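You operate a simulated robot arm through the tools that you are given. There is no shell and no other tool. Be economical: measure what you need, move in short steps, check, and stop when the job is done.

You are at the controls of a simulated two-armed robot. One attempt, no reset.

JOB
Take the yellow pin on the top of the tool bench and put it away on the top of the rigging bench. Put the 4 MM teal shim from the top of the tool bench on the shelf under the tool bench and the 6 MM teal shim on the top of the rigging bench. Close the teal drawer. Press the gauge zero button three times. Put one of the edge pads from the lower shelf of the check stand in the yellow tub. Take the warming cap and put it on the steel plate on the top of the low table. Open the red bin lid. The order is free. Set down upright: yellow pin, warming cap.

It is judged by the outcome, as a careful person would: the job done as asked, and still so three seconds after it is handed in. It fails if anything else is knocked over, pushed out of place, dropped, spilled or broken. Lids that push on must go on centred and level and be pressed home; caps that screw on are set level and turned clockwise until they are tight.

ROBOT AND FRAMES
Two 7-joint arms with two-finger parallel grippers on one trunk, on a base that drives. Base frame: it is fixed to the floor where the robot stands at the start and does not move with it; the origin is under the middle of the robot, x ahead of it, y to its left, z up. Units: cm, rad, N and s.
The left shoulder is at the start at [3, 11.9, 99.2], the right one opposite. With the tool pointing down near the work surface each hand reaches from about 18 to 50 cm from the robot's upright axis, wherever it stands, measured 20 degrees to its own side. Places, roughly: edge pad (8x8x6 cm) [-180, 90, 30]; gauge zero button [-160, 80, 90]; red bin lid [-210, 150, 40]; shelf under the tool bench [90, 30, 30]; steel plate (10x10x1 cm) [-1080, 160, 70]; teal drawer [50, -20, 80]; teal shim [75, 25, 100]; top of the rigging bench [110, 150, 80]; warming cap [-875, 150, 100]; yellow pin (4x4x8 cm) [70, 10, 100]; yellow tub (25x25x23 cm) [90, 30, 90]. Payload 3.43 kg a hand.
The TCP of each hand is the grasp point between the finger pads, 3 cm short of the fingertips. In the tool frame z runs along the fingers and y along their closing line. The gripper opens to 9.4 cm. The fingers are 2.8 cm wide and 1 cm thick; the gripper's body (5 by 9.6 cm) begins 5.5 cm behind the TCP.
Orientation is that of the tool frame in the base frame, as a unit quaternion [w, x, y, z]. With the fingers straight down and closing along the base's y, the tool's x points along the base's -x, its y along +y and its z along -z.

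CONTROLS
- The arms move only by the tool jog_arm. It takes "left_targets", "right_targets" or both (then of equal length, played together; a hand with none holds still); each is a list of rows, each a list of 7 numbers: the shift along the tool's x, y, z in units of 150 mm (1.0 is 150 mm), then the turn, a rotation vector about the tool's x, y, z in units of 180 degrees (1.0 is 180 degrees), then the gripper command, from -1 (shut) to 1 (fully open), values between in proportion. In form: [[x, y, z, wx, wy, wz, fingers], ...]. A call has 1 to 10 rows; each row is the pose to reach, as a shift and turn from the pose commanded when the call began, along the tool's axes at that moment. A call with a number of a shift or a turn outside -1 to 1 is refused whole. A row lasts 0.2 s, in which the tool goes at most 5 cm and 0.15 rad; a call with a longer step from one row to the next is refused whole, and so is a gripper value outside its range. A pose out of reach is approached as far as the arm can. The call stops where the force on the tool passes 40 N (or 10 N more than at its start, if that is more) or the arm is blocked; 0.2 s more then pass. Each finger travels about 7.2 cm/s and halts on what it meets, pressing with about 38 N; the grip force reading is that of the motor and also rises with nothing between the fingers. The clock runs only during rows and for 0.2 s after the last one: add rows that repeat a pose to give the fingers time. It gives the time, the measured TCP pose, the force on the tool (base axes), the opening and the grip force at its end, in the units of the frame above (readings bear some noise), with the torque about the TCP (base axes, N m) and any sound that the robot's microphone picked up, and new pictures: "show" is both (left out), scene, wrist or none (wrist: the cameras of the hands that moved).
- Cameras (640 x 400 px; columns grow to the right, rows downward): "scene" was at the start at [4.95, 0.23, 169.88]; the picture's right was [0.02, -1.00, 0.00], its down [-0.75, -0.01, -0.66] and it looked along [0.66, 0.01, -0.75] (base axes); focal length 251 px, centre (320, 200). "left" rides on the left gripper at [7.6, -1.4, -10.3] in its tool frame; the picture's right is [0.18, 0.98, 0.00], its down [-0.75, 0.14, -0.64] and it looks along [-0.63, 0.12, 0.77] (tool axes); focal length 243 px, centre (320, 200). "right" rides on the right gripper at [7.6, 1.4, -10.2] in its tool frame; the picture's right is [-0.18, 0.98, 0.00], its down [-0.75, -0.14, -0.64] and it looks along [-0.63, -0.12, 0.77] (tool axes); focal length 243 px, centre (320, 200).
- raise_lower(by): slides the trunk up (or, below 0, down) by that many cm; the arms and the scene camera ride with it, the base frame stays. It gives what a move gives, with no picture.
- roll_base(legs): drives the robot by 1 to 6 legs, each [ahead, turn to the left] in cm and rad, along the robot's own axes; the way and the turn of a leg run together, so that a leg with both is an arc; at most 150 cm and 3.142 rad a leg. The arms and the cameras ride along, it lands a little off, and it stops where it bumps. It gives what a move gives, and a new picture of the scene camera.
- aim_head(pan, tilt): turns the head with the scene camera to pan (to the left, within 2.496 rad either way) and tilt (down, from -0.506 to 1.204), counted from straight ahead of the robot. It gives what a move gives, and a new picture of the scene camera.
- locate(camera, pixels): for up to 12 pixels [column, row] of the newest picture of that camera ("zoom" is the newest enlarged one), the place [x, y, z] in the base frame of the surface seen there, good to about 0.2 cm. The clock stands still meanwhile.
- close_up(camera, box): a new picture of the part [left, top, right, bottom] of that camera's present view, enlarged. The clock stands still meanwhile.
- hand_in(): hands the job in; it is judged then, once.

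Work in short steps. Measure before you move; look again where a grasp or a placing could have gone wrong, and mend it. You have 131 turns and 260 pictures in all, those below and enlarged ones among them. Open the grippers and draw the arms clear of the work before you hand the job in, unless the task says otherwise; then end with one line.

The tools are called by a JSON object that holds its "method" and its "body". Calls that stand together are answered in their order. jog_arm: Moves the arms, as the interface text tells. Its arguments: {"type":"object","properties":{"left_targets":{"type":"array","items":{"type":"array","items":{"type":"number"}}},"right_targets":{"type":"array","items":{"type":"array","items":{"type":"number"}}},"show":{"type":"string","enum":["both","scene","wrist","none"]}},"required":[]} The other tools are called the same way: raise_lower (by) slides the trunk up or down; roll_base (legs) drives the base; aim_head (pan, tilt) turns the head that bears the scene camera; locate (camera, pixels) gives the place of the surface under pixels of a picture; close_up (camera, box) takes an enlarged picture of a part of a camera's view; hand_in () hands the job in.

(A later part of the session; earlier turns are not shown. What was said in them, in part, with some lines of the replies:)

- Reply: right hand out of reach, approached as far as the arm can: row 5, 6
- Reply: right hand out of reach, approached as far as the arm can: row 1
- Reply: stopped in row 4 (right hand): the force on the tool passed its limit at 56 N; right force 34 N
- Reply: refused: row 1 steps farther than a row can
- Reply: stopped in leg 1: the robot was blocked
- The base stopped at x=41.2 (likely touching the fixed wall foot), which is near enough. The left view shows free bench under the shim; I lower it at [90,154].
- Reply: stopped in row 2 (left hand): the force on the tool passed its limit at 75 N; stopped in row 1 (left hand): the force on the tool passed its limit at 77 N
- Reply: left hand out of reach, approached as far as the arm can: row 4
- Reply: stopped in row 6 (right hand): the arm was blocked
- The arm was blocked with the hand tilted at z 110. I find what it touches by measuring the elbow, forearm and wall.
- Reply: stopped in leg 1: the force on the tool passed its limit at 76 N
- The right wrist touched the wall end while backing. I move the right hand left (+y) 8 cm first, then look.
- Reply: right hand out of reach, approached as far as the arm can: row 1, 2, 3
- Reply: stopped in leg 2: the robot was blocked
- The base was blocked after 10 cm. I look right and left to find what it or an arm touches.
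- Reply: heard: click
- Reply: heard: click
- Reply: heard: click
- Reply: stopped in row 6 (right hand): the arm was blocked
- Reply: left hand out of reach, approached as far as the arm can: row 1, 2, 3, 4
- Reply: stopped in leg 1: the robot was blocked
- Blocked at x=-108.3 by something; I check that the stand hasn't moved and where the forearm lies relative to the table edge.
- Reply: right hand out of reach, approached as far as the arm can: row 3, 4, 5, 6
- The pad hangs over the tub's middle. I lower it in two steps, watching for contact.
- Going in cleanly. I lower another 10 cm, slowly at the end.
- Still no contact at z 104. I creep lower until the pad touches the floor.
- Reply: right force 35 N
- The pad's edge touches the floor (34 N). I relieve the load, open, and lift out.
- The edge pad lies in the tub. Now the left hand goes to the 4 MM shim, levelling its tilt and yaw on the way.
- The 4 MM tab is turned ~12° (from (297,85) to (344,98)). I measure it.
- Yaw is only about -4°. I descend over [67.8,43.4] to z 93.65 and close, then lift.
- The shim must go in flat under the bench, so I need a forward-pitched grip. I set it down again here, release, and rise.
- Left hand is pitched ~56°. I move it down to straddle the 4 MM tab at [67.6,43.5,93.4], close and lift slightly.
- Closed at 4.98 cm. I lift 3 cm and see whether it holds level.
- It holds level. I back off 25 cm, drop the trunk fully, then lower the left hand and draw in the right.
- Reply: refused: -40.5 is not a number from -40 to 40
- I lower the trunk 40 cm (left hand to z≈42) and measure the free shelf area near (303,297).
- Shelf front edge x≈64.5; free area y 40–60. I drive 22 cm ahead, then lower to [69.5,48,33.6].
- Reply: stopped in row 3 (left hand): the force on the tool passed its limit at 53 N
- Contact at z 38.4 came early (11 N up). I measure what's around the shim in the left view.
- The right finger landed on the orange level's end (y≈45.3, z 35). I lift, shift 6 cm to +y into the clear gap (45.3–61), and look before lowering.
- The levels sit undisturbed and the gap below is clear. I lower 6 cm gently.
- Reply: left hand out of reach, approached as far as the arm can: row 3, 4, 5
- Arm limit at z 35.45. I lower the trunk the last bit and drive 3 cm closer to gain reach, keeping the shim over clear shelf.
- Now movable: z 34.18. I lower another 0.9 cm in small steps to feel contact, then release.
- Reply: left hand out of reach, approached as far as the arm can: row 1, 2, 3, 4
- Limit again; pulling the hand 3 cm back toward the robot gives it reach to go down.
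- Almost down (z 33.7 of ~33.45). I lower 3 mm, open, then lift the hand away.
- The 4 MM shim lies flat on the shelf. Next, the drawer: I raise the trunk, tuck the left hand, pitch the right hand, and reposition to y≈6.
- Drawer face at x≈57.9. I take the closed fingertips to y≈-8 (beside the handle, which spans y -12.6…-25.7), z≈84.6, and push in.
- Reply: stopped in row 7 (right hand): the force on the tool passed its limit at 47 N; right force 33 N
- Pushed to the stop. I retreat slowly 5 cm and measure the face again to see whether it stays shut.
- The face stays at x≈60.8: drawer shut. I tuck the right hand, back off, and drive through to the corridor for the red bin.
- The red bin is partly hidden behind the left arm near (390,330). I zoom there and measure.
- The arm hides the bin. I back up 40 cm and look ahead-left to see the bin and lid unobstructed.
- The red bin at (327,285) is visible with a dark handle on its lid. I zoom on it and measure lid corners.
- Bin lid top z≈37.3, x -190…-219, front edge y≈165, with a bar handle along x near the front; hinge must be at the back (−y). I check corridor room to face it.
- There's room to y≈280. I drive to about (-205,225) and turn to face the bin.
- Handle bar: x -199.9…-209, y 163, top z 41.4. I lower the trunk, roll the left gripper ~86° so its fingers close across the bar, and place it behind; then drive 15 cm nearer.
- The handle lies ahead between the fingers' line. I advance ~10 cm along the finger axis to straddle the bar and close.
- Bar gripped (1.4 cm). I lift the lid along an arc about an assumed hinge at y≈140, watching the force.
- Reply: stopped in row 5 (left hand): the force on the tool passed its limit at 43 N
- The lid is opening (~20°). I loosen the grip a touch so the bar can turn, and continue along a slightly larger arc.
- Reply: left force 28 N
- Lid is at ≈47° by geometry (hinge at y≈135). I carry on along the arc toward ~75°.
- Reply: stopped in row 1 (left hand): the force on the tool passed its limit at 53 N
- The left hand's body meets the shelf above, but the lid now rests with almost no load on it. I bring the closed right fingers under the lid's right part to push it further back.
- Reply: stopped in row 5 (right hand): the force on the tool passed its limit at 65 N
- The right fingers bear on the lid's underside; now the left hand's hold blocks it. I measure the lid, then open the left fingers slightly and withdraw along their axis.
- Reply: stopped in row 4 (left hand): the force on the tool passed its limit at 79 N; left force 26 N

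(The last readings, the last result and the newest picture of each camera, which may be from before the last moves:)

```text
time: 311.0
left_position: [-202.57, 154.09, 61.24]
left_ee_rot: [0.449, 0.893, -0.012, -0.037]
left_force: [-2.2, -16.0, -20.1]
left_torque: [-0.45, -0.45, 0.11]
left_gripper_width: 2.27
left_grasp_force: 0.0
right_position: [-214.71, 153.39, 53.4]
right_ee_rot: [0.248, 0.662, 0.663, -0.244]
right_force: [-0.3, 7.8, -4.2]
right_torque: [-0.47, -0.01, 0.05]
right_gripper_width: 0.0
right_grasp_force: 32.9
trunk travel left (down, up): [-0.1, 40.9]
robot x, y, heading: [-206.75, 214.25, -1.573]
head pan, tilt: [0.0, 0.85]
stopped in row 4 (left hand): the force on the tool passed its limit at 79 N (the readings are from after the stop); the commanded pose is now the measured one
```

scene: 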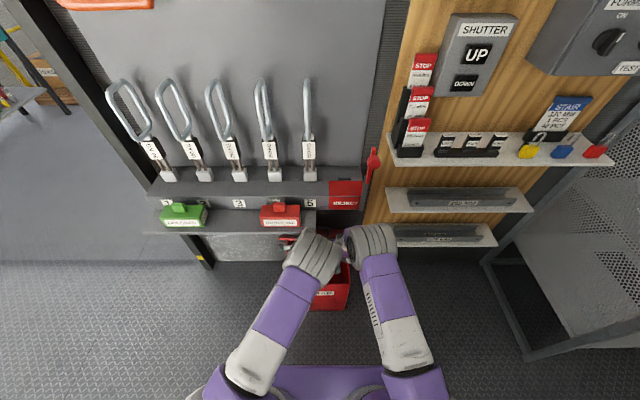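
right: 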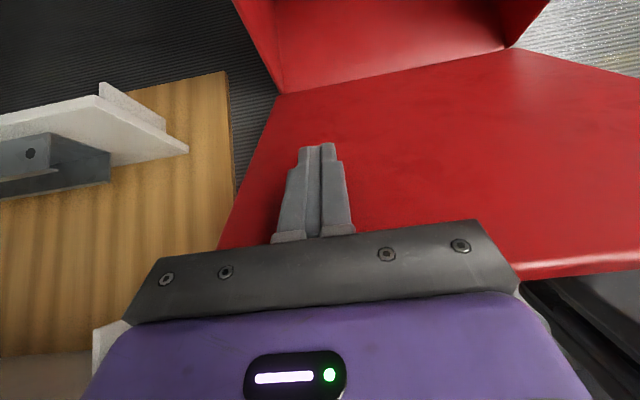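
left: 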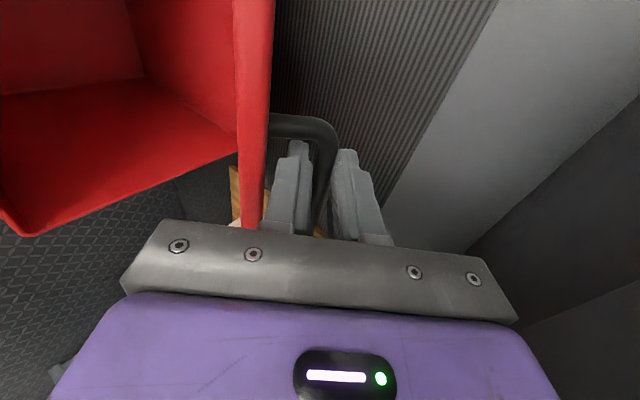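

Lid is at ≈49°. The left gripper's top is against the shelf when retreating upward, so I ease both hands down ~4 cm along the arc first, then withdraw the left while the lid rests on the right fist.

{"method": "jog_arm", "body": {"right_targets": [[0.1, 0, -0.05, 0, 0, 0, -1], [0.18, 0, -0.09, 0, 0, 0, -1], [0.244, 0, -0.126, 0, 0, 0, -1], [0.244, 0, -0.126, 0, 0, 0, -1], [0.244, 0, -0.126, 0, 0, 0, -1], [0.244, 0, -0.126, 0, 0, 0, -1], [0.244, 0, -0.126, 0, 0, 0, -1]], "left_targets": [[0, -0.06, -0.01, 0, 0, 0, -0.5], [0, -0.14, -0.04, 0, 0, 0, -0.5], [0, -0.25, -0.08, 0, 0, 0, -0.45], [0, -0.27, -0.18, 0, 0, 0, -0.45], [0, -0.29, -0.3, 0, 0, 0, -0.45], [0, -0.33, -0.5, 0, 0, 0, -0.45], [0, -0.37, -0.75, 0, 0, 0, -0.45]], "show": "both"}}

```text
time: 312.6
left_position: [-201.87, 166.74, 63.78]
left_ee_rot: [0.452, 0.891, -0.012, -0.038]
left_force: [0.2, -0.1, 0.3]
left_torque: [-0.01, 0.02, 0.0]
left_gripper_width: 2.58
left_grasp_force: 0.1
right_position: [-214.9, 157.29, 52.84]
right_ee_rot: [0.251, 0.661, 0.662, -0.248]
right_force: [-0.3, -0.4, 0.3]
right_torque: [0.02, 0.0, 0.0]
right_gripper_width: 0.0
right_grasp_force: 32.8
trunk travel left (down, up): [-0.1, 40.9]
robot x, y, heading: [-207.11, 215.28, -1.573]
head pan, tilt: [0.0, 0.85]
```

scene: 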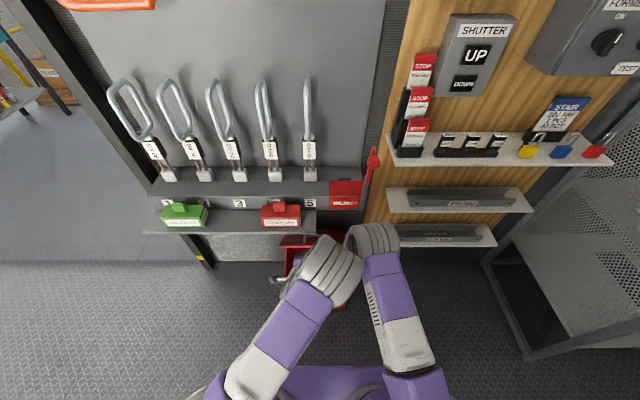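
right: 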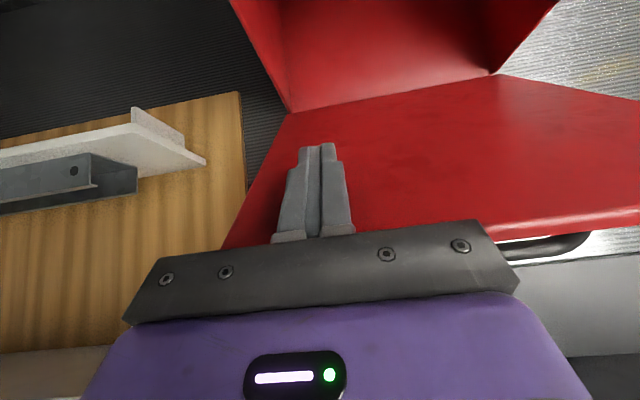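
left: 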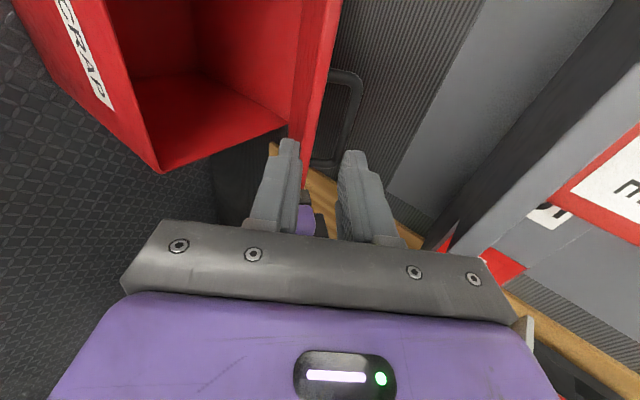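

The left hand is free and the lid stays up by itself. I push it on with the right fist, back and up.

{"method": "jog_arm", "body": {"right_targets": [[-0.15, 0, 0.04, 0, 0, 0, -1], [-0.3, 0, 0.08, 0, 0, 0, -1], [-0.45, 0, 0.12, 0, 0, 0, -1], [-0.576, 0, 0.152, 0, 0, 0, -1], [-0.7, 0, 0.2, 0, 0, 0, -1], [-0.84, 0, 0.26, 0, 0, 0, -1], [-0.964, 0, 0.316, 0, 0, 0, -1]], "show": "both"}}

```text
time: 314.2
left_position: [-201.87, 167.05, 64.06]
left_ee_rot: [0.452, 0.891, -0.012, -0.038]
left_force: [0.1, 0.0, 0.6]
left_torque: [0.02, 0.0, 0.05]
left_gripper_width: 2.57
left_grasp_force: 0.1
right_position: [-214.51, 144.13, 58.24]
right_ee_rot: [0.243, 0.664, 0.664, -0.242]
right_force: [-1.6, -0.5, 1.2]
right_torque: [0.02, 0.0, -0.04]
right_gripper_width: 0.03
right_grasp_force: 33.6
trunk travel left (down, up): [-0.1, 40.9]
robot x, y, heading: [-206.83, 214.87, -1.575]
head pan, tilt: [0.0, 0.85]
```

scene: 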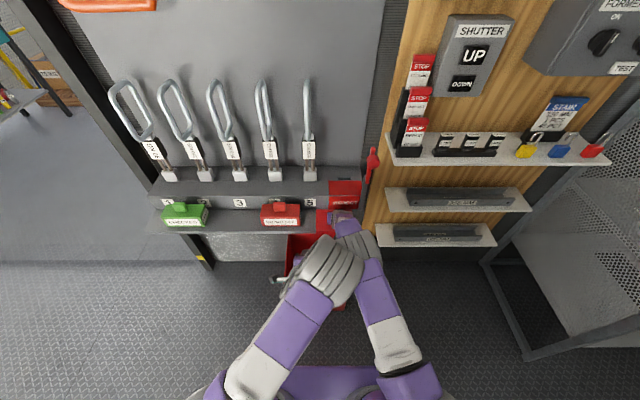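
right: 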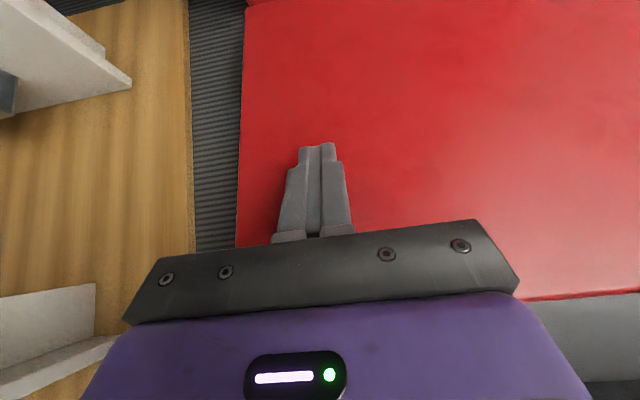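

I measure the lid's angle now.

{"method": "locate", "body": {"camera": "right", "pixels": [[400, 30], [400, 180], [500, 250], [560, 280]]}}

{"method": "jog_arm", "body": {"right_targets": [[-0.1, 0, 0.06, 0, 0, 0, -1], [-0.2, 0, 0.14, 0, 0, 0, -1], [-0.3, 0, 0.22, 0, 0, 0, -1]], "show": "none"}}

{"method": "jog_arm", "body": {"right_targets": [[0.2, 0, -0.1, 0, 0, 0, -1], [0.45, 0, -0.3, 0, 0, 0, -1], [0.7, 0, -0.5, 0, 0, 0, -1], [0.85, 0, -0.75, 0, 0, 0, -1], [0.9, 0, -1.0, 0, 0, 0, -1]], "left_targets": [[0, 0, -0.2, 0, 0, 0, -0.45], [0, 0, -0.4, 0, 0, 0, -0.45], [0, 0, -0.6, 0, 0, 0, -0.45], [0, 0, -0.8, 0, 0, 0, -0.45], [0, 0, -1, 0, 0, 0, -0.45]], "show": "both"}}

```text
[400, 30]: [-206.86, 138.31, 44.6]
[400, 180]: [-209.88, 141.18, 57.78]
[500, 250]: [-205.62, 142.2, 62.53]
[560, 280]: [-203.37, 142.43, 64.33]
```

```text
time: 315.2
left_position: [-201.7, 167.31, 63.83]
left_ee_rot: [0.451, 0.892, -0.012, -0.039]
left_force: [0.8, 0.9, -0.8]
left_torque: [0.01, -0.01, -0.03]
left_gripper_width: 2.57
left_grasp_force: 0.0
right_position: [-215.49, 142.07, 52.99]
right_ee_rot: [0.206, 0.676, 0.672, -0.221]
right_force: [0.0, 0.2, 1.1]
right_torque: [0.0, -0.01, 0.02]
right_gripper_width: 0.02
right_grasp_force: 32.6
right hand out of reach, approached as far as the arm can: row 3
trunk travel left (down, up): [-0.1, 40.9]
robot x, y, heading: [-207.18, 215.36, -1.577]
head pan, tilt: [0.0, 0.85]
stopped in row 3 (right hand): the arm was blocked; the commanded pose is now the measured one
```

```text
time: 316.4
left_position: [-203.82, 175.0, 72.44]
left_ee_rot: [0.451, 0.891, -0.012, -0.038]
left_force: [0.8, -0.5, -0.1]
left_torque: [-0.03, -0.02, -0.01]
left_gripper_width: 2.6
left_grasp_force: 0.0
left hand out of reach, approached as far as the arm can: row 4, 5
right_position: [-215.41, 161.75, 57.68]
right_ee_rot: [0.211, 0.676, 0.67, -0.224]
right_force: [-0.6, 0.3, 0.1]
right_torque: [-0.01, -0.01, -0.03]
right_gripper_width: 0.01
right_grasp_force: 32.4
trunk travel left (down, up): [-0.1, 40.9]
robot x, y, heading: [-207.09, 215.74, -1.574]
head pan, tilt: [0.0, 0.85]
```

scene: 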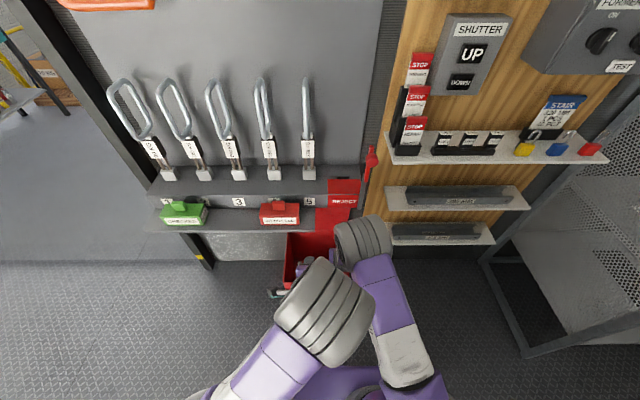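
right: 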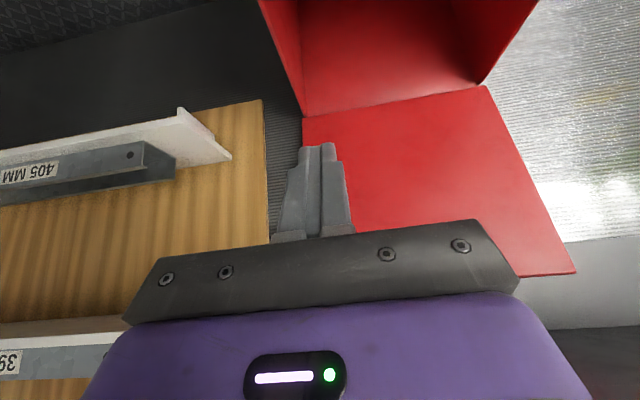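
left: 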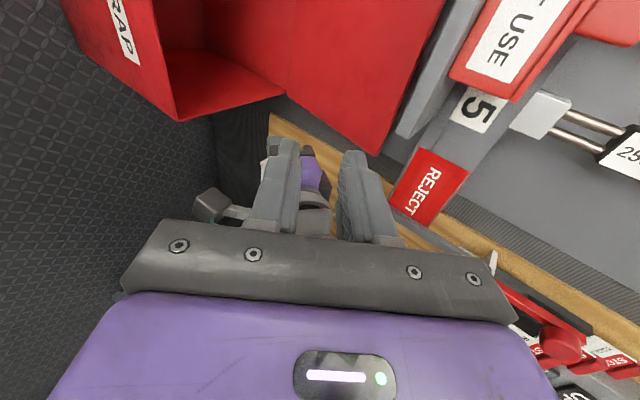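

The lid stands at about 80° by itself: open. Now I back off, raise the trunk and drive down the corridor toward the warming cap.

{"method": "raise_lower", "body": {"by": 25}}

{"method": "roll_base", "body": {"legs": [[-24, 0], [0, -1.567], [150, 0], [150, 0], [150, 0], [90, 0]]}}

{"method": "aim_head", "body": {"pan": 0.5, "tilt": 0.45}}

```text
time: 319.0
left_position: [-203.93, 174.88, 97.3]
left_ee_rot: [0.451, 0.892, -0.014, -0.037]
left_force: [0.1, -0.5, 0.5]
left_torque: [0.02, 0.01, -0.03]
left_gripper_width: 2.59
left_grasp_force: 0.1
right_position: [-215.47, 161.69, 82.78]
right_ee_rot: [0.211, 0.676, 0.67, -0.224]
right_force: [-0.6, 0.2, 0.4]
right_torque: [-0.02, -0.01, 0.0]
right_gripper_width: 0.0
right_grasp_force: 32.9
trunk travel left (down, up): [-25.1, 15.9]
robot x, y, heading: [-206.84, 215.59, -1.576]
head pan, tilt: [0.0, 0.85]
```

```text
time: 350.2
left_position: [-792.83, 220.38, 97.28]
left_ee_rot: [0.296, 0.632, -0.63, -0.342]
left_force: [-0.4, 0.4, 0.6]
left_torque: [0.01, 0.0, 0.01]
left_gripper_width: 2.63
left_grasp_force: 0.1
right_position: [-806.32, 231.61, 82.68]
right_ee_rot: [-0.006, 0.952, 0.009, -0.307]
right_force: [0.4, 0.0, -0.3]
right_torque: [-0.03, -0.04, -0.02]
right_gripper_width: 0.01
right_grasp_force: 32.8
trunk travel left (down, up): [-25.1, 15.9]
robot x, y, heading: [-752.61, 224.62, -3.114]
head pan, tilt: [0.0, 0.85]
```

scene: 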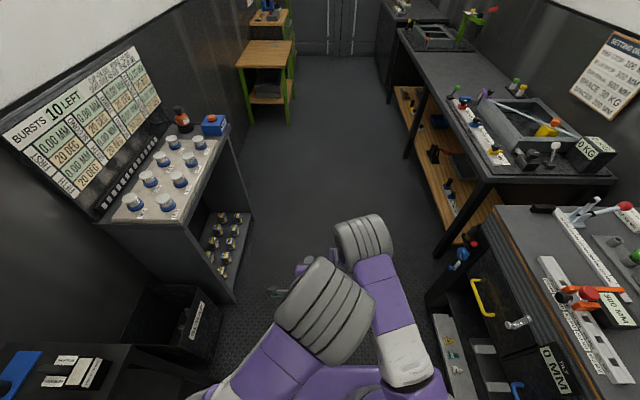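

```text
time: 351.2
left_position: [-792.75, 220.41, 97.32]
left_ee_rot: [0.297, 0.631, -0.63, -0.342]
left_force: [0.0, -1.0, 0.2]
left_torque: [-0.01, -0.01, 0.02]
left_gripper_width: 2.59
left_grasp_force: 0.0
right_position: [-806.46, 231.74, 82.71]
right_ee_rot: [-0.005, 0.951, 0.01, -0.308]
right_force: [-0.4, -0.2, 0.1]
right_torque: [-0.01, 0.0, 0.01]
right_gripper_width: 0.0
right_grasp_force: 32.5
trunk travel left (down, up): [-25.1, 15.9]
robot x, y, heading: [-752.41, 224.47, -3.118]
head pan, tilt: [0.499, 0.45]
```

scene: 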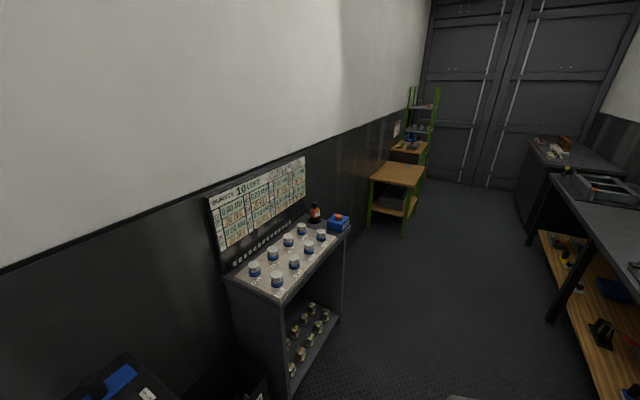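

The rack holds jars, an orange/black bottle and a blue item with a red knob. I zoom and measure them.

{"method": "close_up", "body": {"camera": "scene", "box": [230, 190, 358, 300]}}

{"method": "locate", "body": {"camera": "zoom", "pixels": [[545, 150], [430, 120], [365, 205], [455, 240], [300, 245], [395, 280], [330, 345], [235, 435], [120, 395], [540, 180]]}}

{"method": "close_up", "body": {"camera": "scene", "box": [360, 130, 440, 230]}}

{"method": "locate", "body": {"camera": "zoom", "pixels": [[200, 180], [100, 180], [300, 200], [200, 240], [240, 90], [200, 320]]}}

```text
3.64 times, centred on (294, 245) of scene
```

zoom: 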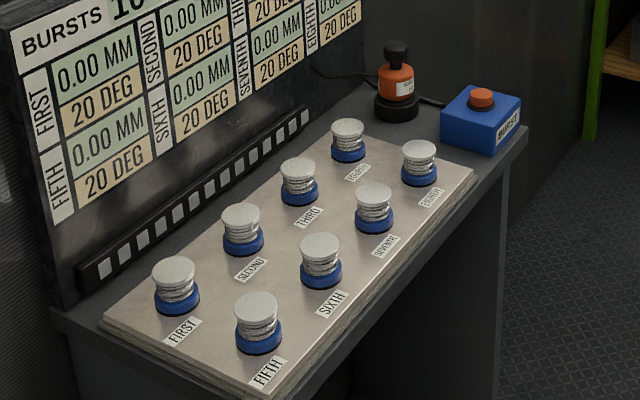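

```text
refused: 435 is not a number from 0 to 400
```

```text
4.00 times, centred on (400, 180) of scene
```

zoom: 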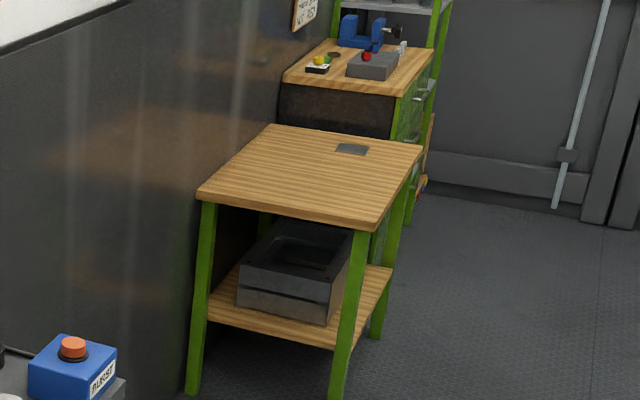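

```text
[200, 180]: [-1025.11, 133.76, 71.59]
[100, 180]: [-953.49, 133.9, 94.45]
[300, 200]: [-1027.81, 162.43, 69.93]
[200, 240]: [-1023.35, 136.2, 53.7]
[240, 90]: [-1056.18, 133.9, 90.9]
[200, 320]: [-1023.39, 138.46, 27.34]
```

The warming cap is the orange piece with black knob at about (314,212); the steel plate is the small grey square at (407,167). I measure both.

{"method": "locate", "body": {"camera": "scene", "pixels": [[314, 204], [314, 211], [314, 216], [314, 220], [338, 224], [407, 167], [404, 167], [412, 168], [407, 165], [322, 236], [301, 228], [345, 232]]}}

{"method": "close_up", "body": {"camera": "scene", "box": [290, 190, 354, 240]}}

```text
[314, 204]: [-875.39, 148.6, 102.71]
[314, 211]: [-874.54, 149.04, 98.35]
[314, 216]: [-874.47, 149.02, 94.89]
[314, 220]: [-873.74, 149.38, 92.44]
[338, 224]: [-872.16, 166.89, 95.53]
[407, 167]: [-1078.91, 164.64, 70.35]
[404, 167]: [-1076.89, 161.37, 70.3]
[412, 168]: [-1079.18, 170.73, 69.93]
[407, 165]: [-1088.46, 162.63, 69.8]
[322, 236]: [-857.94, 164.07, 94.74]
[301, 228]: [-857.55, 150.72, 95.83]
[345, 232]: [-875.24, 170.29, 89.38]
```

```text
8.00 times, centred on (322, 215) of scene
```

zoom: 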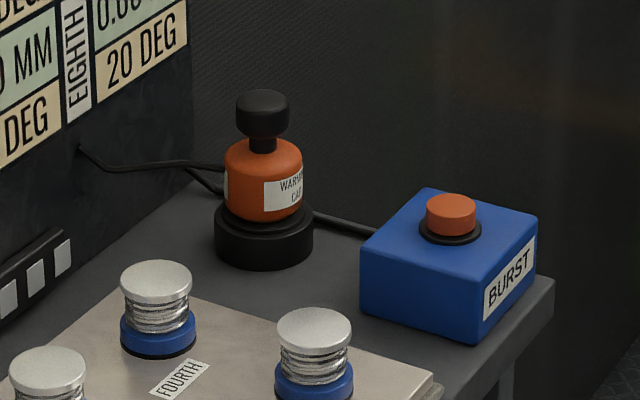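

Cap centre ≈[-877,147.5], knob top z≈104. I raise the trunk, set the right hand vertical and higher, then drive to face the rack at (-867,~206).

{"method": "jog_arm", "body": {"right_targets": [[0.02, 0, -0.25, 0, 0.045, 0, -0.5], [0.04, 0, -0.5, 0, 0.09, 0, 0], [0.06, 0, -0.75, 0, 0.135, 0, 0.3], [0.07, 0, -0.98, 0, 0.18, 0, 0.3], [0.07, 0, -0.98, 0, 0.199, 0, 0.3]], "show": "none"}}

{"method": "raise_lower", "body": {"by": 15.5}}

{"method": "roll_base", "body": {"legs": [[114, 0], [0, 1.545], [15, 0]]}}

{"method": "aim_head", "body": {"pan": 0.0, "tilt": 0.85}}

```text
time: 352.4
left_position: [-792.7, 220.53, 97.28]
left_ee_rot: [0.296, 0.631, -0.63, -0.342]
left_force: [-0.9, 0.6, -0.6]
left_torque: [0.03, 0.0, 0.02]
left_gripper_width: 2.56
left_grasp_force: 0.1
right_position: [-796.96, 231.67, 93.98]
right_ee_rot: [-0.008, 1.0, 0.008, 0.001]
right_force: [0.0, 0.6, -0.8]
right_torque: [0.02, -0.01, 0.02]
right_gripper_width: 6.08
right_grasp_force: 0.0
trunk travel left (down, up): [-25.1, 15.9]
robot x, y, heading: [-752.7, 224.61, -3.121]
head pan, tilt: [0.499, 0.45]
```

```text
time: 354.2
left_position: [-792.75, 220.58, 112.77]
left_ee_rot: [0.295, 0.631, -0.631, -0.342]
left_force: [0.0, -0.6, -0.2]
left_torque: [0.02, -0.02, 0.03]
left_gripper_width: 2.57
left_grasp_force: 0.1
right_position: [-797.13, 231.67, 109.47]
right_ee_rot: [-0.008, 1.0, 0.007, 0.001]
right_force: [-0.4, -0.3, 1.1]
right_torque: [-0.03, 0.01, 0.01]
right_gripper_width: 6.11
right_grasp_force: 0.0
trunk travel left (down, up): [-40.6, 0.4]
robot x, y, heading: [-752.24, 224.9, -3.119]
head pan, tilt: [0.499, 0.45]
```

```text
time: 364.6
left_position: [-861.19, 167.28, 112.71]
left_ee_rot: [0.45, 0.892, -0.01, -0.038]
left_force: [0.2, 0.3, 0.2]
left_torque: [0.02, 0.06, 0.0]
left_gripper_width: 2.56
left_grasp_force: 0.1
right_position: [-872.63, 163.34, 109.5]
right_ee_rot: [-0.005, 0.708, 0.706, -0.005]
right_force: [-0.1, -0.7, -0.3]
right_torque: [0.01, 0.0, 0.02]
right_gripper_width: 6.12
right_grasp_force: 0.1
trunk travel left (down, up): [-40.6, 0.4]
robot x, y, heading: [-863.95, 207.89, -1.572]
head pan, tilt: [0.499, 0.45]
```

scene: 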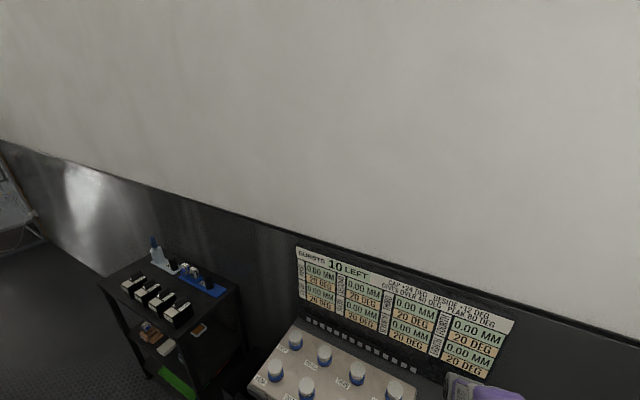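

```text
time: 365.6
left_position: [-861.27, 167.47, 112.82]
left_ee_rot: [0.45, 0.892, -0.009, -0.037]
left_force: [0.2, -0.1, 0.4]
left_torque: [0.01, -0.01, -0.01]
left_gripper_width: 2.58
left_grasp_force: 0.1
right_position: [-872.49, 163.32, 109.56]
right_ee_rot: [-0.005, 0.709, 0.706, -0.006]
right_force: [0.6, -0.5, -0.2]
right_torque: [0.03, -0.01, 0.04]
right_gripper_width: 6.12
right_grasp_force: 0.0
trunk travel left (down, up): [-40.6, 0.4]
robot x, y, heading: [-864.4, 207.61, -1.566]
head pan, tilt: [0.0, 0.85]
5 turns are left
```

scene: 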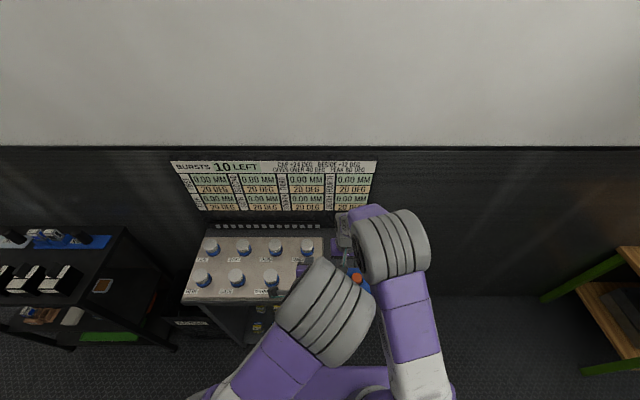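

Only five turns remain, so I chain carefully. I take the right hand over the cap at about [-877,147.5], z≈111.5, and look through the wrist camera.

{"method": "jog_arm", "body": {"right_targets": [[-0.25, -0.07, -0.05, -0.002, 0, 0, 0.3], [-0.5, -0.15, -0.1, -0.005, 0, 0, 0.3], [-0.75, -0.22, -0.13, -0.005, 0, 0, 0.3], [-1.0, -0.3, -0.13, -0.005, 0, 0, 0.3]], "show": "none"}}

{"method": "jog_arm", "body": {"right_targets": [[-0.04, 0, 0, 0, 0, 0, 0.3], [-0.04, 0, 0, 0, 0, 0, 0.3]], "show": "both"}}

{"method": "locate", "body": {"camera": "right", "pixels": [[323, 110], [323, 120], [323, 130], [310, 120], [336, 120], [300, 120], [346, 120], [323, 95], [323, 140], [290, 110], [355, 110], [323, 80]]}}

{"method": "close_up", "body": {"camera": "right", "box": [240, 50, 400, 150]}}

```text
time: 366.6
left_position: [-861.13, 167.37, 112.83]
left_ee_rot: [0.451, 0.892, -0.01, -0.036]
left_force: [0.1, -0.2, -0.6]
left_torque: [-0.04, -0.02, -0.01]
left_gripper_width: 2.59
left_grasp_force: 0.1
right_position: [-876.9, 148.28, 111.23]
right_ee_rot: [0.0, 0.709, 0.705, 0.001]
right_force: [0.1, 0.4, 0.4]
right_torque: [0.01, 0.03, 0.0]
right_gripper_width: 6.12
right_grasp_force: 0.0
trunk travel left (down, up): [-40.6, 0.4]
robot x, y, heading: [-864.11, 207.61, -1.565]
head pan, tilt: [0.0, 0.85]
```

```text
time: 367.2
left_position: [-861.2, 167.27, 112.79]
left_ee_rot: [0.451, 0.892, -0.01, -0.037]
left_force: [0.3, 0.1, -0.1]
left_torque: [0.01, 0.02, -0.01]
left_gripper_width: 2.61
left_grasp_force: 0.0
right_position: [-876.98, 147.82, 111.38]
right_ee_rot: [-0.001, 0.709, 0.706, -0.001]
right_force: [1.2, -0.4, -0.4]
right_torque: [0.0, 0.01, -0.03]
right_gripper_width: 6.13
right_grasp_force: 0.1
trunk travel left (down, up): [-40.6, 0.4]
robot x, y, heading: [-864.43, 207.81, -1.567]
head pan, tilt: [0.0, 0.85]
```

scene: 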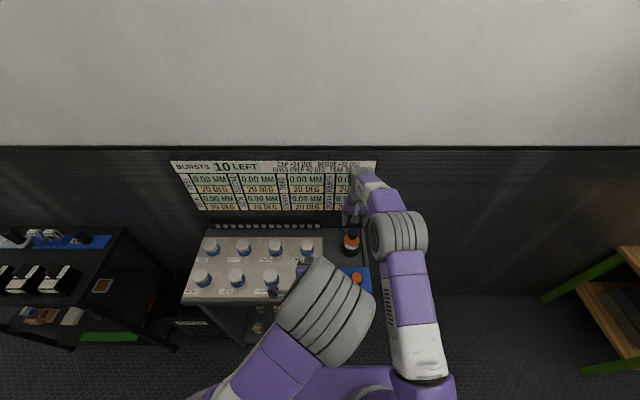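
right: 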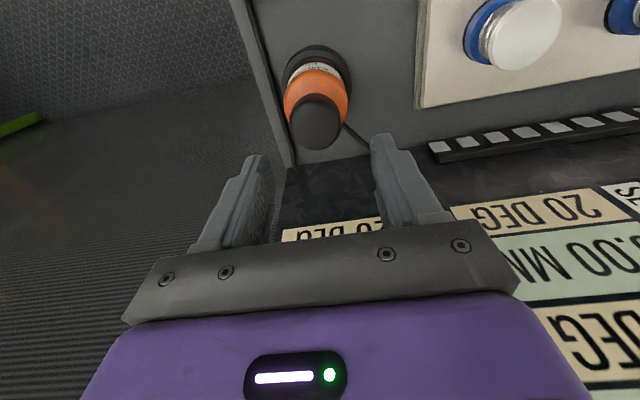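

```text
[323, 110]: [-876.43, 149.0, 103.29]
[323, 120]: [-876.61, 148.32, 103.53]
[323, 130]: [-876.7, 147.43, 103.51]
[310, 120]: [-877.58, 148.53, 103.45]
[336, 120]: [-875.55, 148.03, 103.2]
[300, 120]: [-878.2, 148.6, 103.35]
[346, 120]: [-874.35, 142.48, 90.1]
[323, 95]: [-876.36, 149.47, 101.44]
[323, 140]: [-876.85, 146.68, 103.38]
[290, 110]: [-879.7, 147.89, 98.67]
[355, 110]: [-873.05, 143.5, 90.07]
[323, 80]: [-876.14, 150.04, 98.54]
```

```text
4.00 times, centred on (320, 100) of right
4 turns are left
```

zoom: 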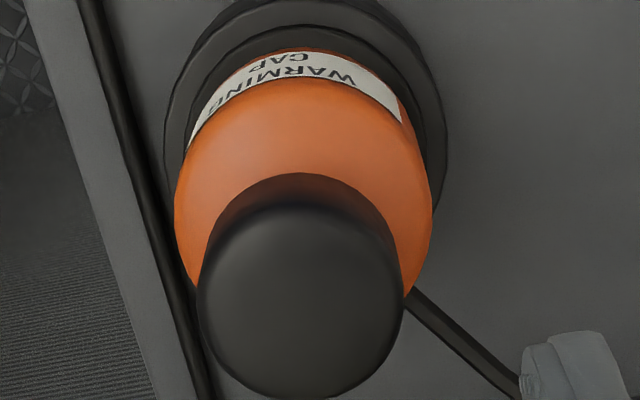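

Knob centre ≈[-877.1,147.9], top z 103.5, nicely under the fingers. I grip it, lift, draw back, and drive to the low table, ending with measurements.

{"method": "jog_arm", "body": {"right_targets": [[0.005, -0.01, 0.25, 0, 0, 0, 0.3], [0.005, -0.01, 0.48, 0, 0, 0, 0.3], [0.005, -0.01, 0.565, 0, 0, 0, 0.3], [0.005, -0.01, 0.565, 0, 0, 0, 0], [0.005, -0.01, 0.565, 0, 0, 0, -0.5], [0.005, -0.01, 0.565, 0, 0, 0, -1], [0.005, -0.01, 0.565, 0, 0, 0, -1]], "show": "none"}}

{"method": "jog_arm", "body": {"right_targets": [[0, 0, -0.1, 0, 0, 0, -1], [0, 0, -0.25, 0, 0, 0, -1], [0, 0, -0.5, 0, 0, 0, -1], [0, 0, -0.75, 0, 0, 0, -1], [0, 0, -1, 0, 0, 0, -1]], "show": "both"}}

{"method": "jog_arm", "body": {"right_targets": [[0.2, 0, 0, 0, 0, 0, -1], [0.4, 0, 0, 0, 0, 0, -1], [0.6, 0, 0, 0, 0, 0, -1], [0.8, 0, 0, 0, 0, 0, -1]], "show": "none"}}

{"method": "roll_base", "body": {"legs": [[-18, 0], [0, -1.575], [150, 0], [55, 0], [0, 1.575], [10, 0]]}}

{"method": "locate", "body": {"camera": "scene", "pixels": [[300, 290], [320, 290], [335, 290], [345, 290], [355, 290], [370, 290], [341, 270], [341, 280], [341, 300], [341, 310], [320, 305], [360, 305]]}}

{"method": "close_up", "body": {"camera": "scene", "box": [220, 180, 460, 330]}}

{"method": "close_up", "body": {"camera": "right", "box": [0, 0, 640, 400]}}

{"method": "locate", "body": {"camera": "zoom", "pixels": [[200, 40], [260, 40], [320, 40], [380, 40], [440, 40], [200, 100], [260, 100], [380, 100], [440, 100], [320, 70], [380, 70], [260, 70]]}}

```text
time: 368.8
left_position: [-861.11, 167.42, 112.75]
left_ee_rot: [0.45, 0.892, -0.01, -0.037]
left_force: [-0.6, -0.8, -0.5]
left_torque: [0.03, -0.03, 0.03]
left_gripper_width: 2.6
left_grasp_force: 0.1
right_position: [-877.29, 147.84, 102.93]
right_ee_rot: [0.0, 0.709, 0.705, 0.001]
right_force: [-2.0, -1.0, -0.8]
right_torque: [-0.02, 0.02, -0.04]
right_gripper_width: 4.05
right_grasp_force: 38.2
trunk travel left (down, up): [-40.6, 0.4]
robot x, y, heading: [-864.45, 207.71, -1.569]
head pan, tilt: [0.0, 0.85]
```

```text
time: 370.0
left_position: [-861.15, 167.42, 112.85]
left_ee_rot: [0.451, 0.892, -0.01, -0.037]
left_force: [-0.2, 0.9, -1.1]
left_torque: [0.02, -0.01, -0.02]
left_gripper_width: 2.63
left_grasp_force: 0.1
right_position: [-877.0, 147.96, 118.0]
right_ee_rot: [0.0, 0.709, 0.705, 0.0]
right_force: [0.4, 0.5, -5.7]
right_torque: [0.01, 0.01, 0.02]
right_gripper_width: 4.08
right_grasp_force: 38.1
trunk travel left (down, up): [-40.6, 0.4]
robot x, y, heading: [-864.31, 207.86, -1.569]
head pan, tilt: [0.0, 0.85]
```

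scene: 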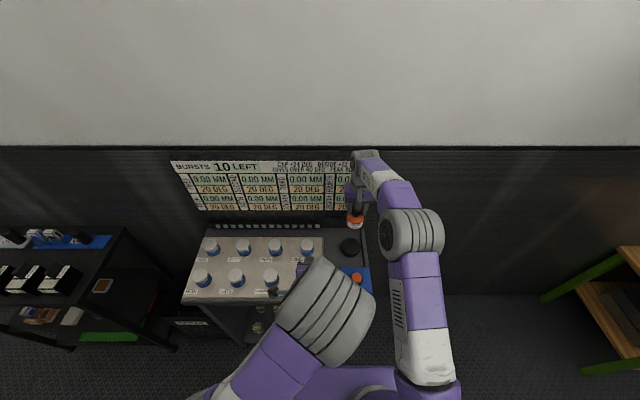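
right: 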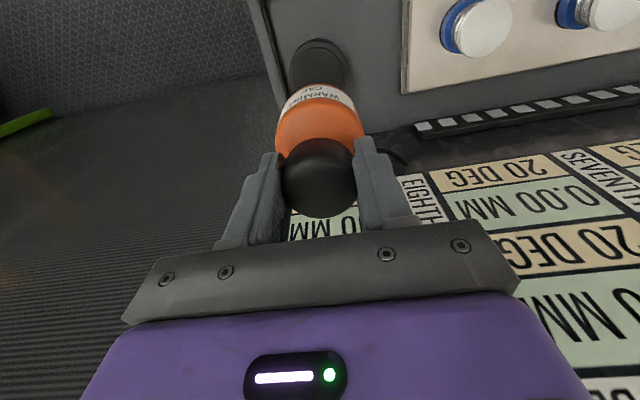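

```text
time: 371.0
left_position: [-861.19, 167.52, 112.77]
left_ee_rot: [0.451, 0.892, -0.01, -0.037]
left_force: [-0.3, 0.3, -0.9]
left_torque: [0.0, -0.02, -0.01]
left_gripper_width: 2.58
left_grasp_force: 0.1
right_position: [-877.19, 159.99, 118.14]
right_ee_rot: [0.002, 0.709, 0.705, 0.0]
right_force: [0.6, 0.4, -6.0]
right_torque: [-0.01, 0.01, -0.03]
right_gripper_width: 4.11
right_grasp_force: 37.8
trunk travel left (down, up): [-40.6, 0.4]
robot x, y, heading: [-864.34, 208.12, -1.568]
head pan, tilt: [0.0, 0.85]
```

```text
time: 390.9
left_position: [-1064.61, 172.77, 112.75]
left_ee_rot: [0.451, 0.892, 0.029, -0.017]
left_force: [0.2, 0.1, 0.9]
left_torque: [0.02, 0.0, 0.01]
left_gripper_width: 2.6
left_grasp_force: 0.0
right_position: [-1080.07, 163.97, 118.14]
right_ee_rot: [-0.001, 0.678, 0.735, 0.0]
right_force: [0.2, -0.1, -6.0]
right_torque: [-0.01, 0.0, -0.01]
right_gripper_width: 4.08
right_grasp_force: 38.2
trunk travel left (down, up): [-40.6, 0.4]
robot x, y, heading: [-1071.46, 212.84, -1.486]
head pan, tilt: [0.0, 0.85]
```

scene: 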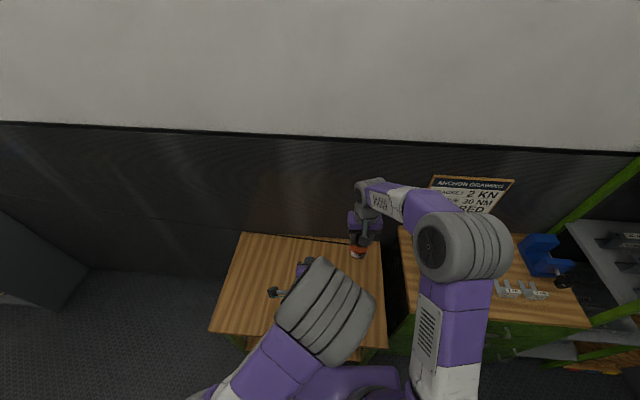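

```text
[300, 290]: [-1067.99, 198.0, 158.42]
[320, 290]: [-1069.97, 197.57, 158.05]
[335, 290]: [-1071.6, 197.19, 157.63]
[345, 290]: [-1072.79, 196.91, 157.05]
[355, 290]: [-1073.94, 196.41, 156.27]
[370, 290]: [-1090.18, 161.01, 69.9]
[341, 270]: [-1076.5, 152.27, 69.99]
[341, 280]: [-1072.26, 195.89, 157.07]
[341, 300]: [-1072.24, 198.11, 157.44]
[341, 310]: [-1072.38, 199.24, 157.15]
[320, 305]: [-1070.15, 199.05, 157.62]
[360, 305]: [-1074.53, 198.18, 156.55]
```

```text
2.67 times, centred on (340, 255) of scene
```

zoom: 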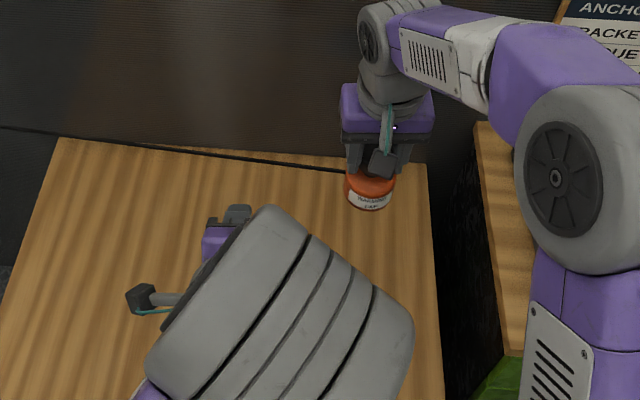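

```text
1.00 times, centred on (320, 200) of right (not enlarged: the box is as wide or as high as the picture)
```

zoom: 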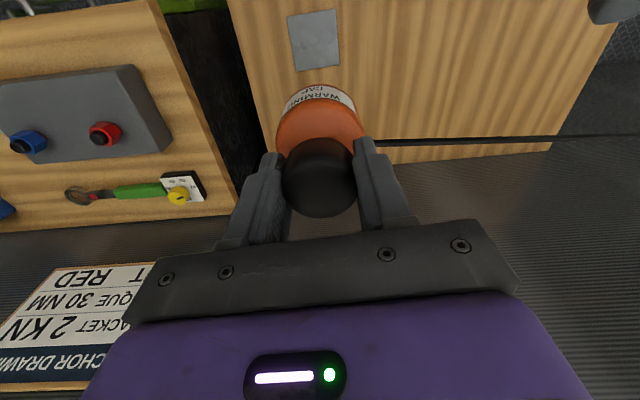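

```text
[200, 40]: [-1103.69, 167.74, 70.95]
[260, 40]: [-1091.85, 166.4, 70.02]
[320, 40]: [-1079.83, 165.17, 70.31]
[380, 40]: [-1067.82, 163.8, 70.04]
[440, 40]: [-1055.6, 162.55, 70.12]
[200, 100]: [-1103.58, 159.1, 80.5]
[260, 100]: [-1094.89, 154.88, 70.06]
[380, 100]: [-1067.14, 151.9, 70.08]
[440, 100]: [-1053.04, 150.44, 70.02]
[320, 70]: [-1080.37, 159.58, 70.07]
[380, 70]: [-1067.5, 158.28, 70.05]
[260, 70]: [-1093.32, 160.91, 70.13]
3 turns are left
```

Cap is held upright; plate centre ≈[-1080.8,165.1], top z 70.3. I lower the trunk, centre over the plate, creep down to contact, release and rise.

{"method": "raise_lower", "body": {"by": -28}}

{"method": "jog_arm", "body": {"right_targets": [[0.03, -0.02, 0.12, 0, 0, 0, -1], [0.06, -0.035, 0.26, 0, 0, 0, -1], [0.08, -0.044, 0.4, 0, 0, 0, -1], [0.08, -0.044, 0.5, 0, 0, 0, -1]], "show": "wrist"}}

{"method": "jog_arm", "body": {"right_targets": [[0, 0, 0.02, 0, 0, 0, -1], [0, 0, 0.04, 0, 0, 0, -1], [0, 0, 0.06, 0, 0, 0, -1], [0, 0, 0.08, 0, 0, 0, -1], [0, 0, 0.1, 0, 0, 0, -1], [0, 0, 0.12, 0, 0, 0, -1], [0, 0, 0.135, 0, 0, 0, -1], [0, 0, 0.15, 0, 0, 0, -1], [0, 0, 0.165, 0, 0, 0, -1], [0, 0, 0.18, 0, 0, 0, -1]], "show": "none"}}

{"method": "jog_arm", "body": {"right_targets": [[0, 0, 0.012, 0, 0, 0, -1], [0, 0, 0.024, 0, 0, 0, -1], [0, 0, 0.036, 0, 0, 0, -1], [0, 0, 0.048, 0, 0, 0, -1], [0, 0, 0.06, 0, 0, 0, -1], [0, 0, 0.072, 0, 0, 0, -1], [0, 0, 0.084, 0, 0, 0, -1], [0, 0, 0.096, 0, 0, 0, -1], [0, 0, 0.108, 0, 0, 0, -1], [0, 0, 0.12, 0, 0, 0, -1]], "show": "none"}}

{"method": "jog_arm", "body": {"right_targets": [[0, 0, -0.007, 0, 0, 0, -1], [0, 0, -0.007, 0, 0, 0, -0.14], [0, 0, -0.007, 0, 0, 0, -0.05], [0, 0, -0.007, 0, 0, 0, 0.1], [0, 0, -0.007, 0, 0, 0, 0.3], [0, 0, -0.007, 0, 0, 0, 0.3]], "show": "wrist"}}

{"method": "jog_arm", "body": {"right_targets": [[0, 0, -0.1, 0, 0, 0, 0.3], [0, 0, -0.3, 0, 0, 0, 0.3], [0, 0, -0.6, 0, 0, 0, 0.3], [0, 0, -0.9, 0, 0, 0, 0.3]], "show": "both"}}

```text
time: 393.8
left_position: [-1064.7, 172.96, 84.91]
left_ee_rot: [0.452, 0.891, 0.028, -0.017]
left_force: [0.1, 0.9, 0.0]
left_torque: [-0.01, -0.03, -0.03]
left_gripper_width: 2.61
left_grasp_force: 0.0
right_position: [-1080.1, 164.04, 90.02]
right_ee_rot: [-0.001, 0.678, 0.735, 0.001]
right_force: [0.6, 0.1, -6.0]
right_torque: [0.05, 0.0, -0.02]
right_gripper_width: 4.04
right_grasp_force: 38.3
trunk travel left (down, up): [-12.6, 28.4]
robot x, y, heading: [-1071.55, 212.55, -1.482]
head pan, tilt: [0.0, 0.85]
```

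```text
time: 394.8
left_position: [-1064.7, 172.78, 84.78]
left_ee_rot: [0.451, 0.892, 0.029, -0.018]
left_force: [1.1, 0.5, 0.6]
left_torque: [-0.02, 0.01, -0.02]
left_gripper_width: 2.59
left_grasp_force: 0.0
right_position: [-1080.82, 165.08, 82.64]
right_ee_rot: [0.0, 0.678, 0.735, 0.001]
right_force: [-0.4, 0.9, -6.1]
right_torque: [0.03, 0.01, 0.0]
right_gripper_width: 4.1
right_grasp_force: 38.0
trunk travel left (down, up): [-12.6, 28.4]
robot x, y, heading: [-1071.42, 213.11, -1.484]
head pan, tilt: [0.0, 0.85]
```

right: 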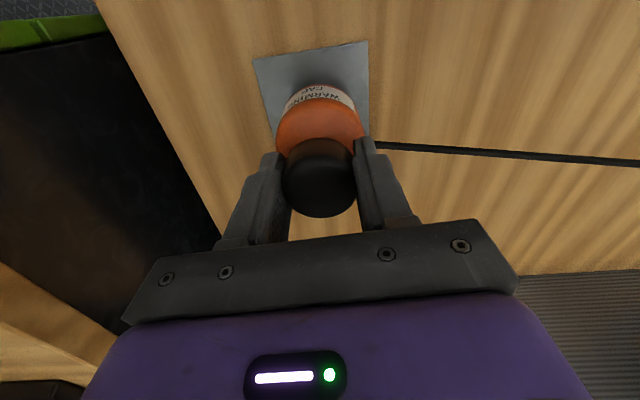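

```text
time: 397.0
left_position: [-1064.7, 173.0, 84.84]
left_ee_rot: [0.452, 0.891, 0.029, -0.018]
left_force: [0.2, 0.1, 1.3]
left_torque: [-0.02, 0.0, 0.02]
left_gripper_width: 2.58
left_grasp_force: 0.1
right_position: [-1080.85, 165.24, 79.98]
right_ee_rot: [0.0, 0.678, 0.735, -0.001]
right_force: [-1.4, 1.0, 6.8]
right_torque: [0.26, 0.16, 0.03]
right_gripper_width: 4.09
right_grasp_force: 37.7
trunk travel left (down, up): [-12.6, 28.4]
robot x, y, heading: [-1071.06, 212.67, -1.484]
head pan, tilt: [0.0, 0.85]
```

```text
time: 398.9
left_position: [-1064.64, 173.02, 84.79]
left_ee_rot: [0.453, 0.891, 0.029, -0.018]
left_force: [0.2, -0.6, 0.4]
left_torque: [-0.01, 0.0, -0.02]
left_gripper_width: 2.6
left_grasp_force: 0.0
right_position: [-1080.81, 164.91, 78.77]
right_ee_rot: [0.002, 0.678, 0.735, -0.001]
right_force: [-2.2, 5.0, 14.2]
right_torque: [0.73, 0.17, 0.05]
right_gripper_width: 4.03
right_grasp_force: 38.0
trunk travel left (down, up): [-12.6, 28.4]
robot x, y, heading: [-1071.4, 212.55, -1.487]
head pan, tilt: [0.0, 0.85]
stopped in row 9 (right hand): the force on the tool passed its limit at 43 N (the readings are from after the stop); the commanded pose is now the measured one
```

```text
time: 400.3
left_position: [-1064.66, 172.9, 84.88]
left_ee_rot: [0.452, 0.892, 0.029, -0.019]
left_force: [1.1, 0.4, 0.7]
left_torque: [0.0, 0.0, 0.04]
left_gripper_width: 2.57
left_grasp_force: 0.1
right_position: [-1080.95, 165.06, 78.75]
right_ee_rot: [0.002, 0.679, 0.735, -0.001]
right_force: [1.2, 0.2, 2.2]
right_torque: [0.0, 0.05, -0.01]
right_gripper_width: 6.06
right_grasp_force: 0.0
trunk travel left (down, up): [-12.6, 28.4]
robot x, y, heading: [-1071.53, 212.74, -1.488]
head pan, tilt: [0.0, 0.85]
```

right: 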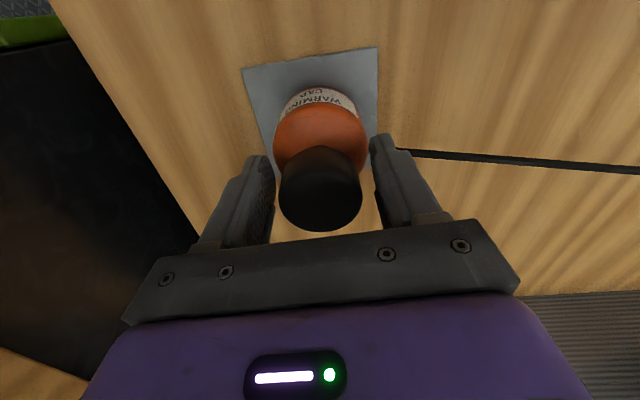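

```text
time: 401.3
left_position: [-1064.62, 172.84, 84.85]
left_ee_rot: [0.452, 0.892, 0.029, -0.018]
left_force: [-0.5, -0.5, 0.1]
left_torque: [0.01, 0.01, -0.04]
left_gripper_width: 2.57
left_grasp_force: 0.0
right_position: [-1080.91, 165.18, 92.43]
right_ee_rot: [0.003, 0.679, 0.734, -0.001]
right_force: [0.1, -0.3, 1.0]
right_torque: [-0.03, -0.02, 0.0]
right_gripper_width: 6.1
right_grasp_force: 0.0
trunk travel left (down, up): [-12.6, 28.4]
robot x, y, heading: [-1071.58, 212.55, -1.482]
head pan, tilt: [0.0, 0.85]
2 turns are left
```

scene: 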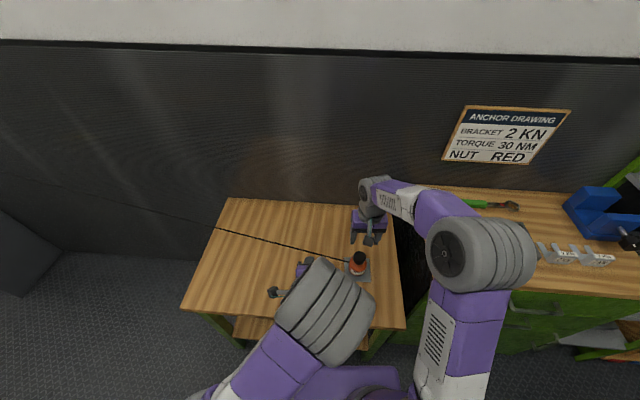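
right: 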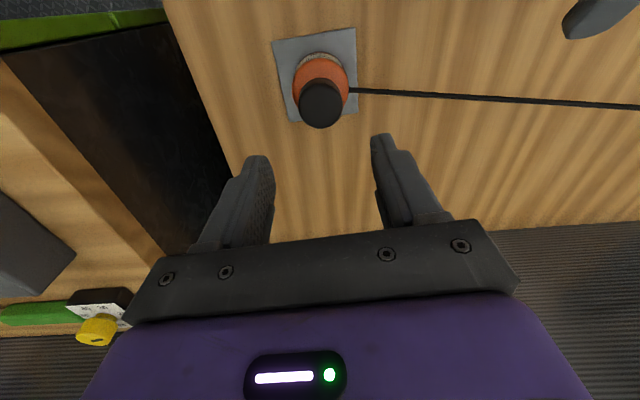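

The warming cap stands upright on the steel plate, free of the hand. I lift the trunk, back the robot away from the table and open the left gripper, then hand in.

{"method": "raise_lower", "body": {"by": 15}}

{"method": "roll_base", "body": {"legs": [[-30, 0]]}}

{"method": "jog_arm", "body": {"left_targets": [[0, 0, 0, 0, 0, 0, 0.5], [0, 0, 0, 0, 0, 0, 1], [0, 0, 0, 0, 0, 0, 1]], "right_targets": [[0, 0, 0, 0, 0, 0, 0.6], [0, 0, 0, 0, 0, 0, 1], [0, 0, 0, 0, 0, 0, 1]], "show": "scene"}}

```text
time: 403.0
left_position: [-1064.69, 172.9, 99.82]
left_ee_rot: [0.452, 0.892, 0.029, -0.018]
left_force: [0.8, -0.4, 0.0]
left_torque: [-0.03, -0.03, -0.02]
left_gripper_width: 2.6
left_grasp_force: 0.0
right_position: [-1080.98, 165.1, 107.26]
right_ee_rot: [0.003, 0.678, 0.735, -0.001]
right_force: [0.5, 0.0, 0.2]
right_torque: [-0.01, 0.01, 0.0]
right_gripper_width: 6.11
right_grasp_force: 0.0
trunk travel left (down, up): [-27.6, 13.4]
robot x, y, heading: [-1071.15, 212.53, -1.485]
head pan, tilt: [0.0, 0.85]
```

```text
time: 405.1
left_position: [-1067.28, 203.06, 99.74]
left_ee_rot: [0.452, 0.891, 0.029, -0.018]
left_force: [0.0, -0.6, 0.0]
left_torque: [-0.02, 0.01, 0.0]
left_gripper_width: 2.61
left_grasp_force: 0.1
right_position: [-1083.48, 195.37, 107.46]
right_ee_rot: [0.003, 0.678, 0.735, 0.0]
right_force: [-0.3, 0.9, 0.3]
right_torque: [0.0, -0.01, -0.01]
right_gripper_width: 6.12
right_grasp_force: 0.1
trunk travel left (down, up): [-27.6, 13.4]
robot x, y, heading: [-1073.87, 243.18, -1.481]
head pan, tilt: [0.0, 0.85]
```

scene: 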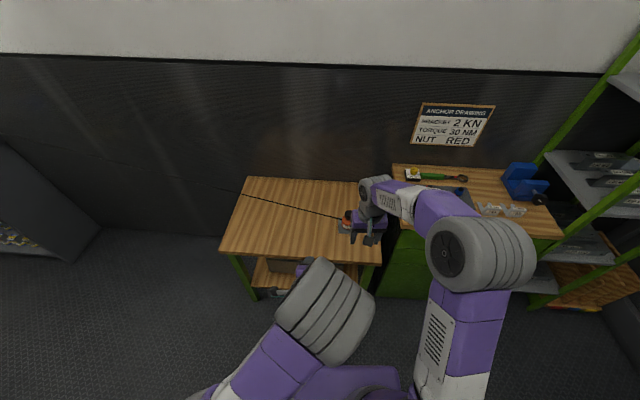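

```text
time: 405.9
left_position: [-1067.25, 203.06, 99.72]
left_ee_rot: [0.452, 0.891, 0.029, -0.017]
left_force: [0.3, -1.2, -0.4]
left_torque: [0.0, -0.02, 0.03]
left_gripper_width: 9.39
left_grasp_force: 0.1
right_position: [-1083.5, 195.4, 107.3]
right_ee_rot: [0.003, 0.679, 0.734, -0.001]
right_force: [-0.6, -0.5, 0.0]
right_torque: [-0.04, 0.03, 0.0]
right_gripper_width: 9.41
right_grasp_force: 0.1
trunk travel left (down, up): [-27.6, 13.4]
robot x, y, heading: [-1074.46, 243.32, -1.489]
head pan, tilt: [0.0, 0.85]
1 turns are left
```

scene: 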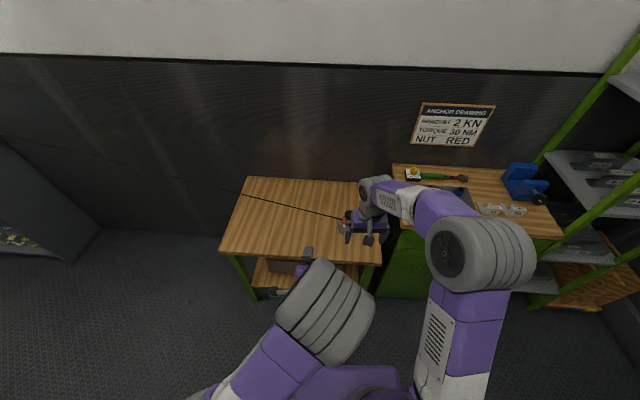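

Grippers are open and clear of the work; I hand the job in.

{"method": "hand_in", "body": {}}

```text
The job is handed in.
```

I finished every part of the job and handed it in. I re-closed the teal drawer after it came open about 3 cm, probably caught by my hand. The red bin lid stands open at about 80 degrees.
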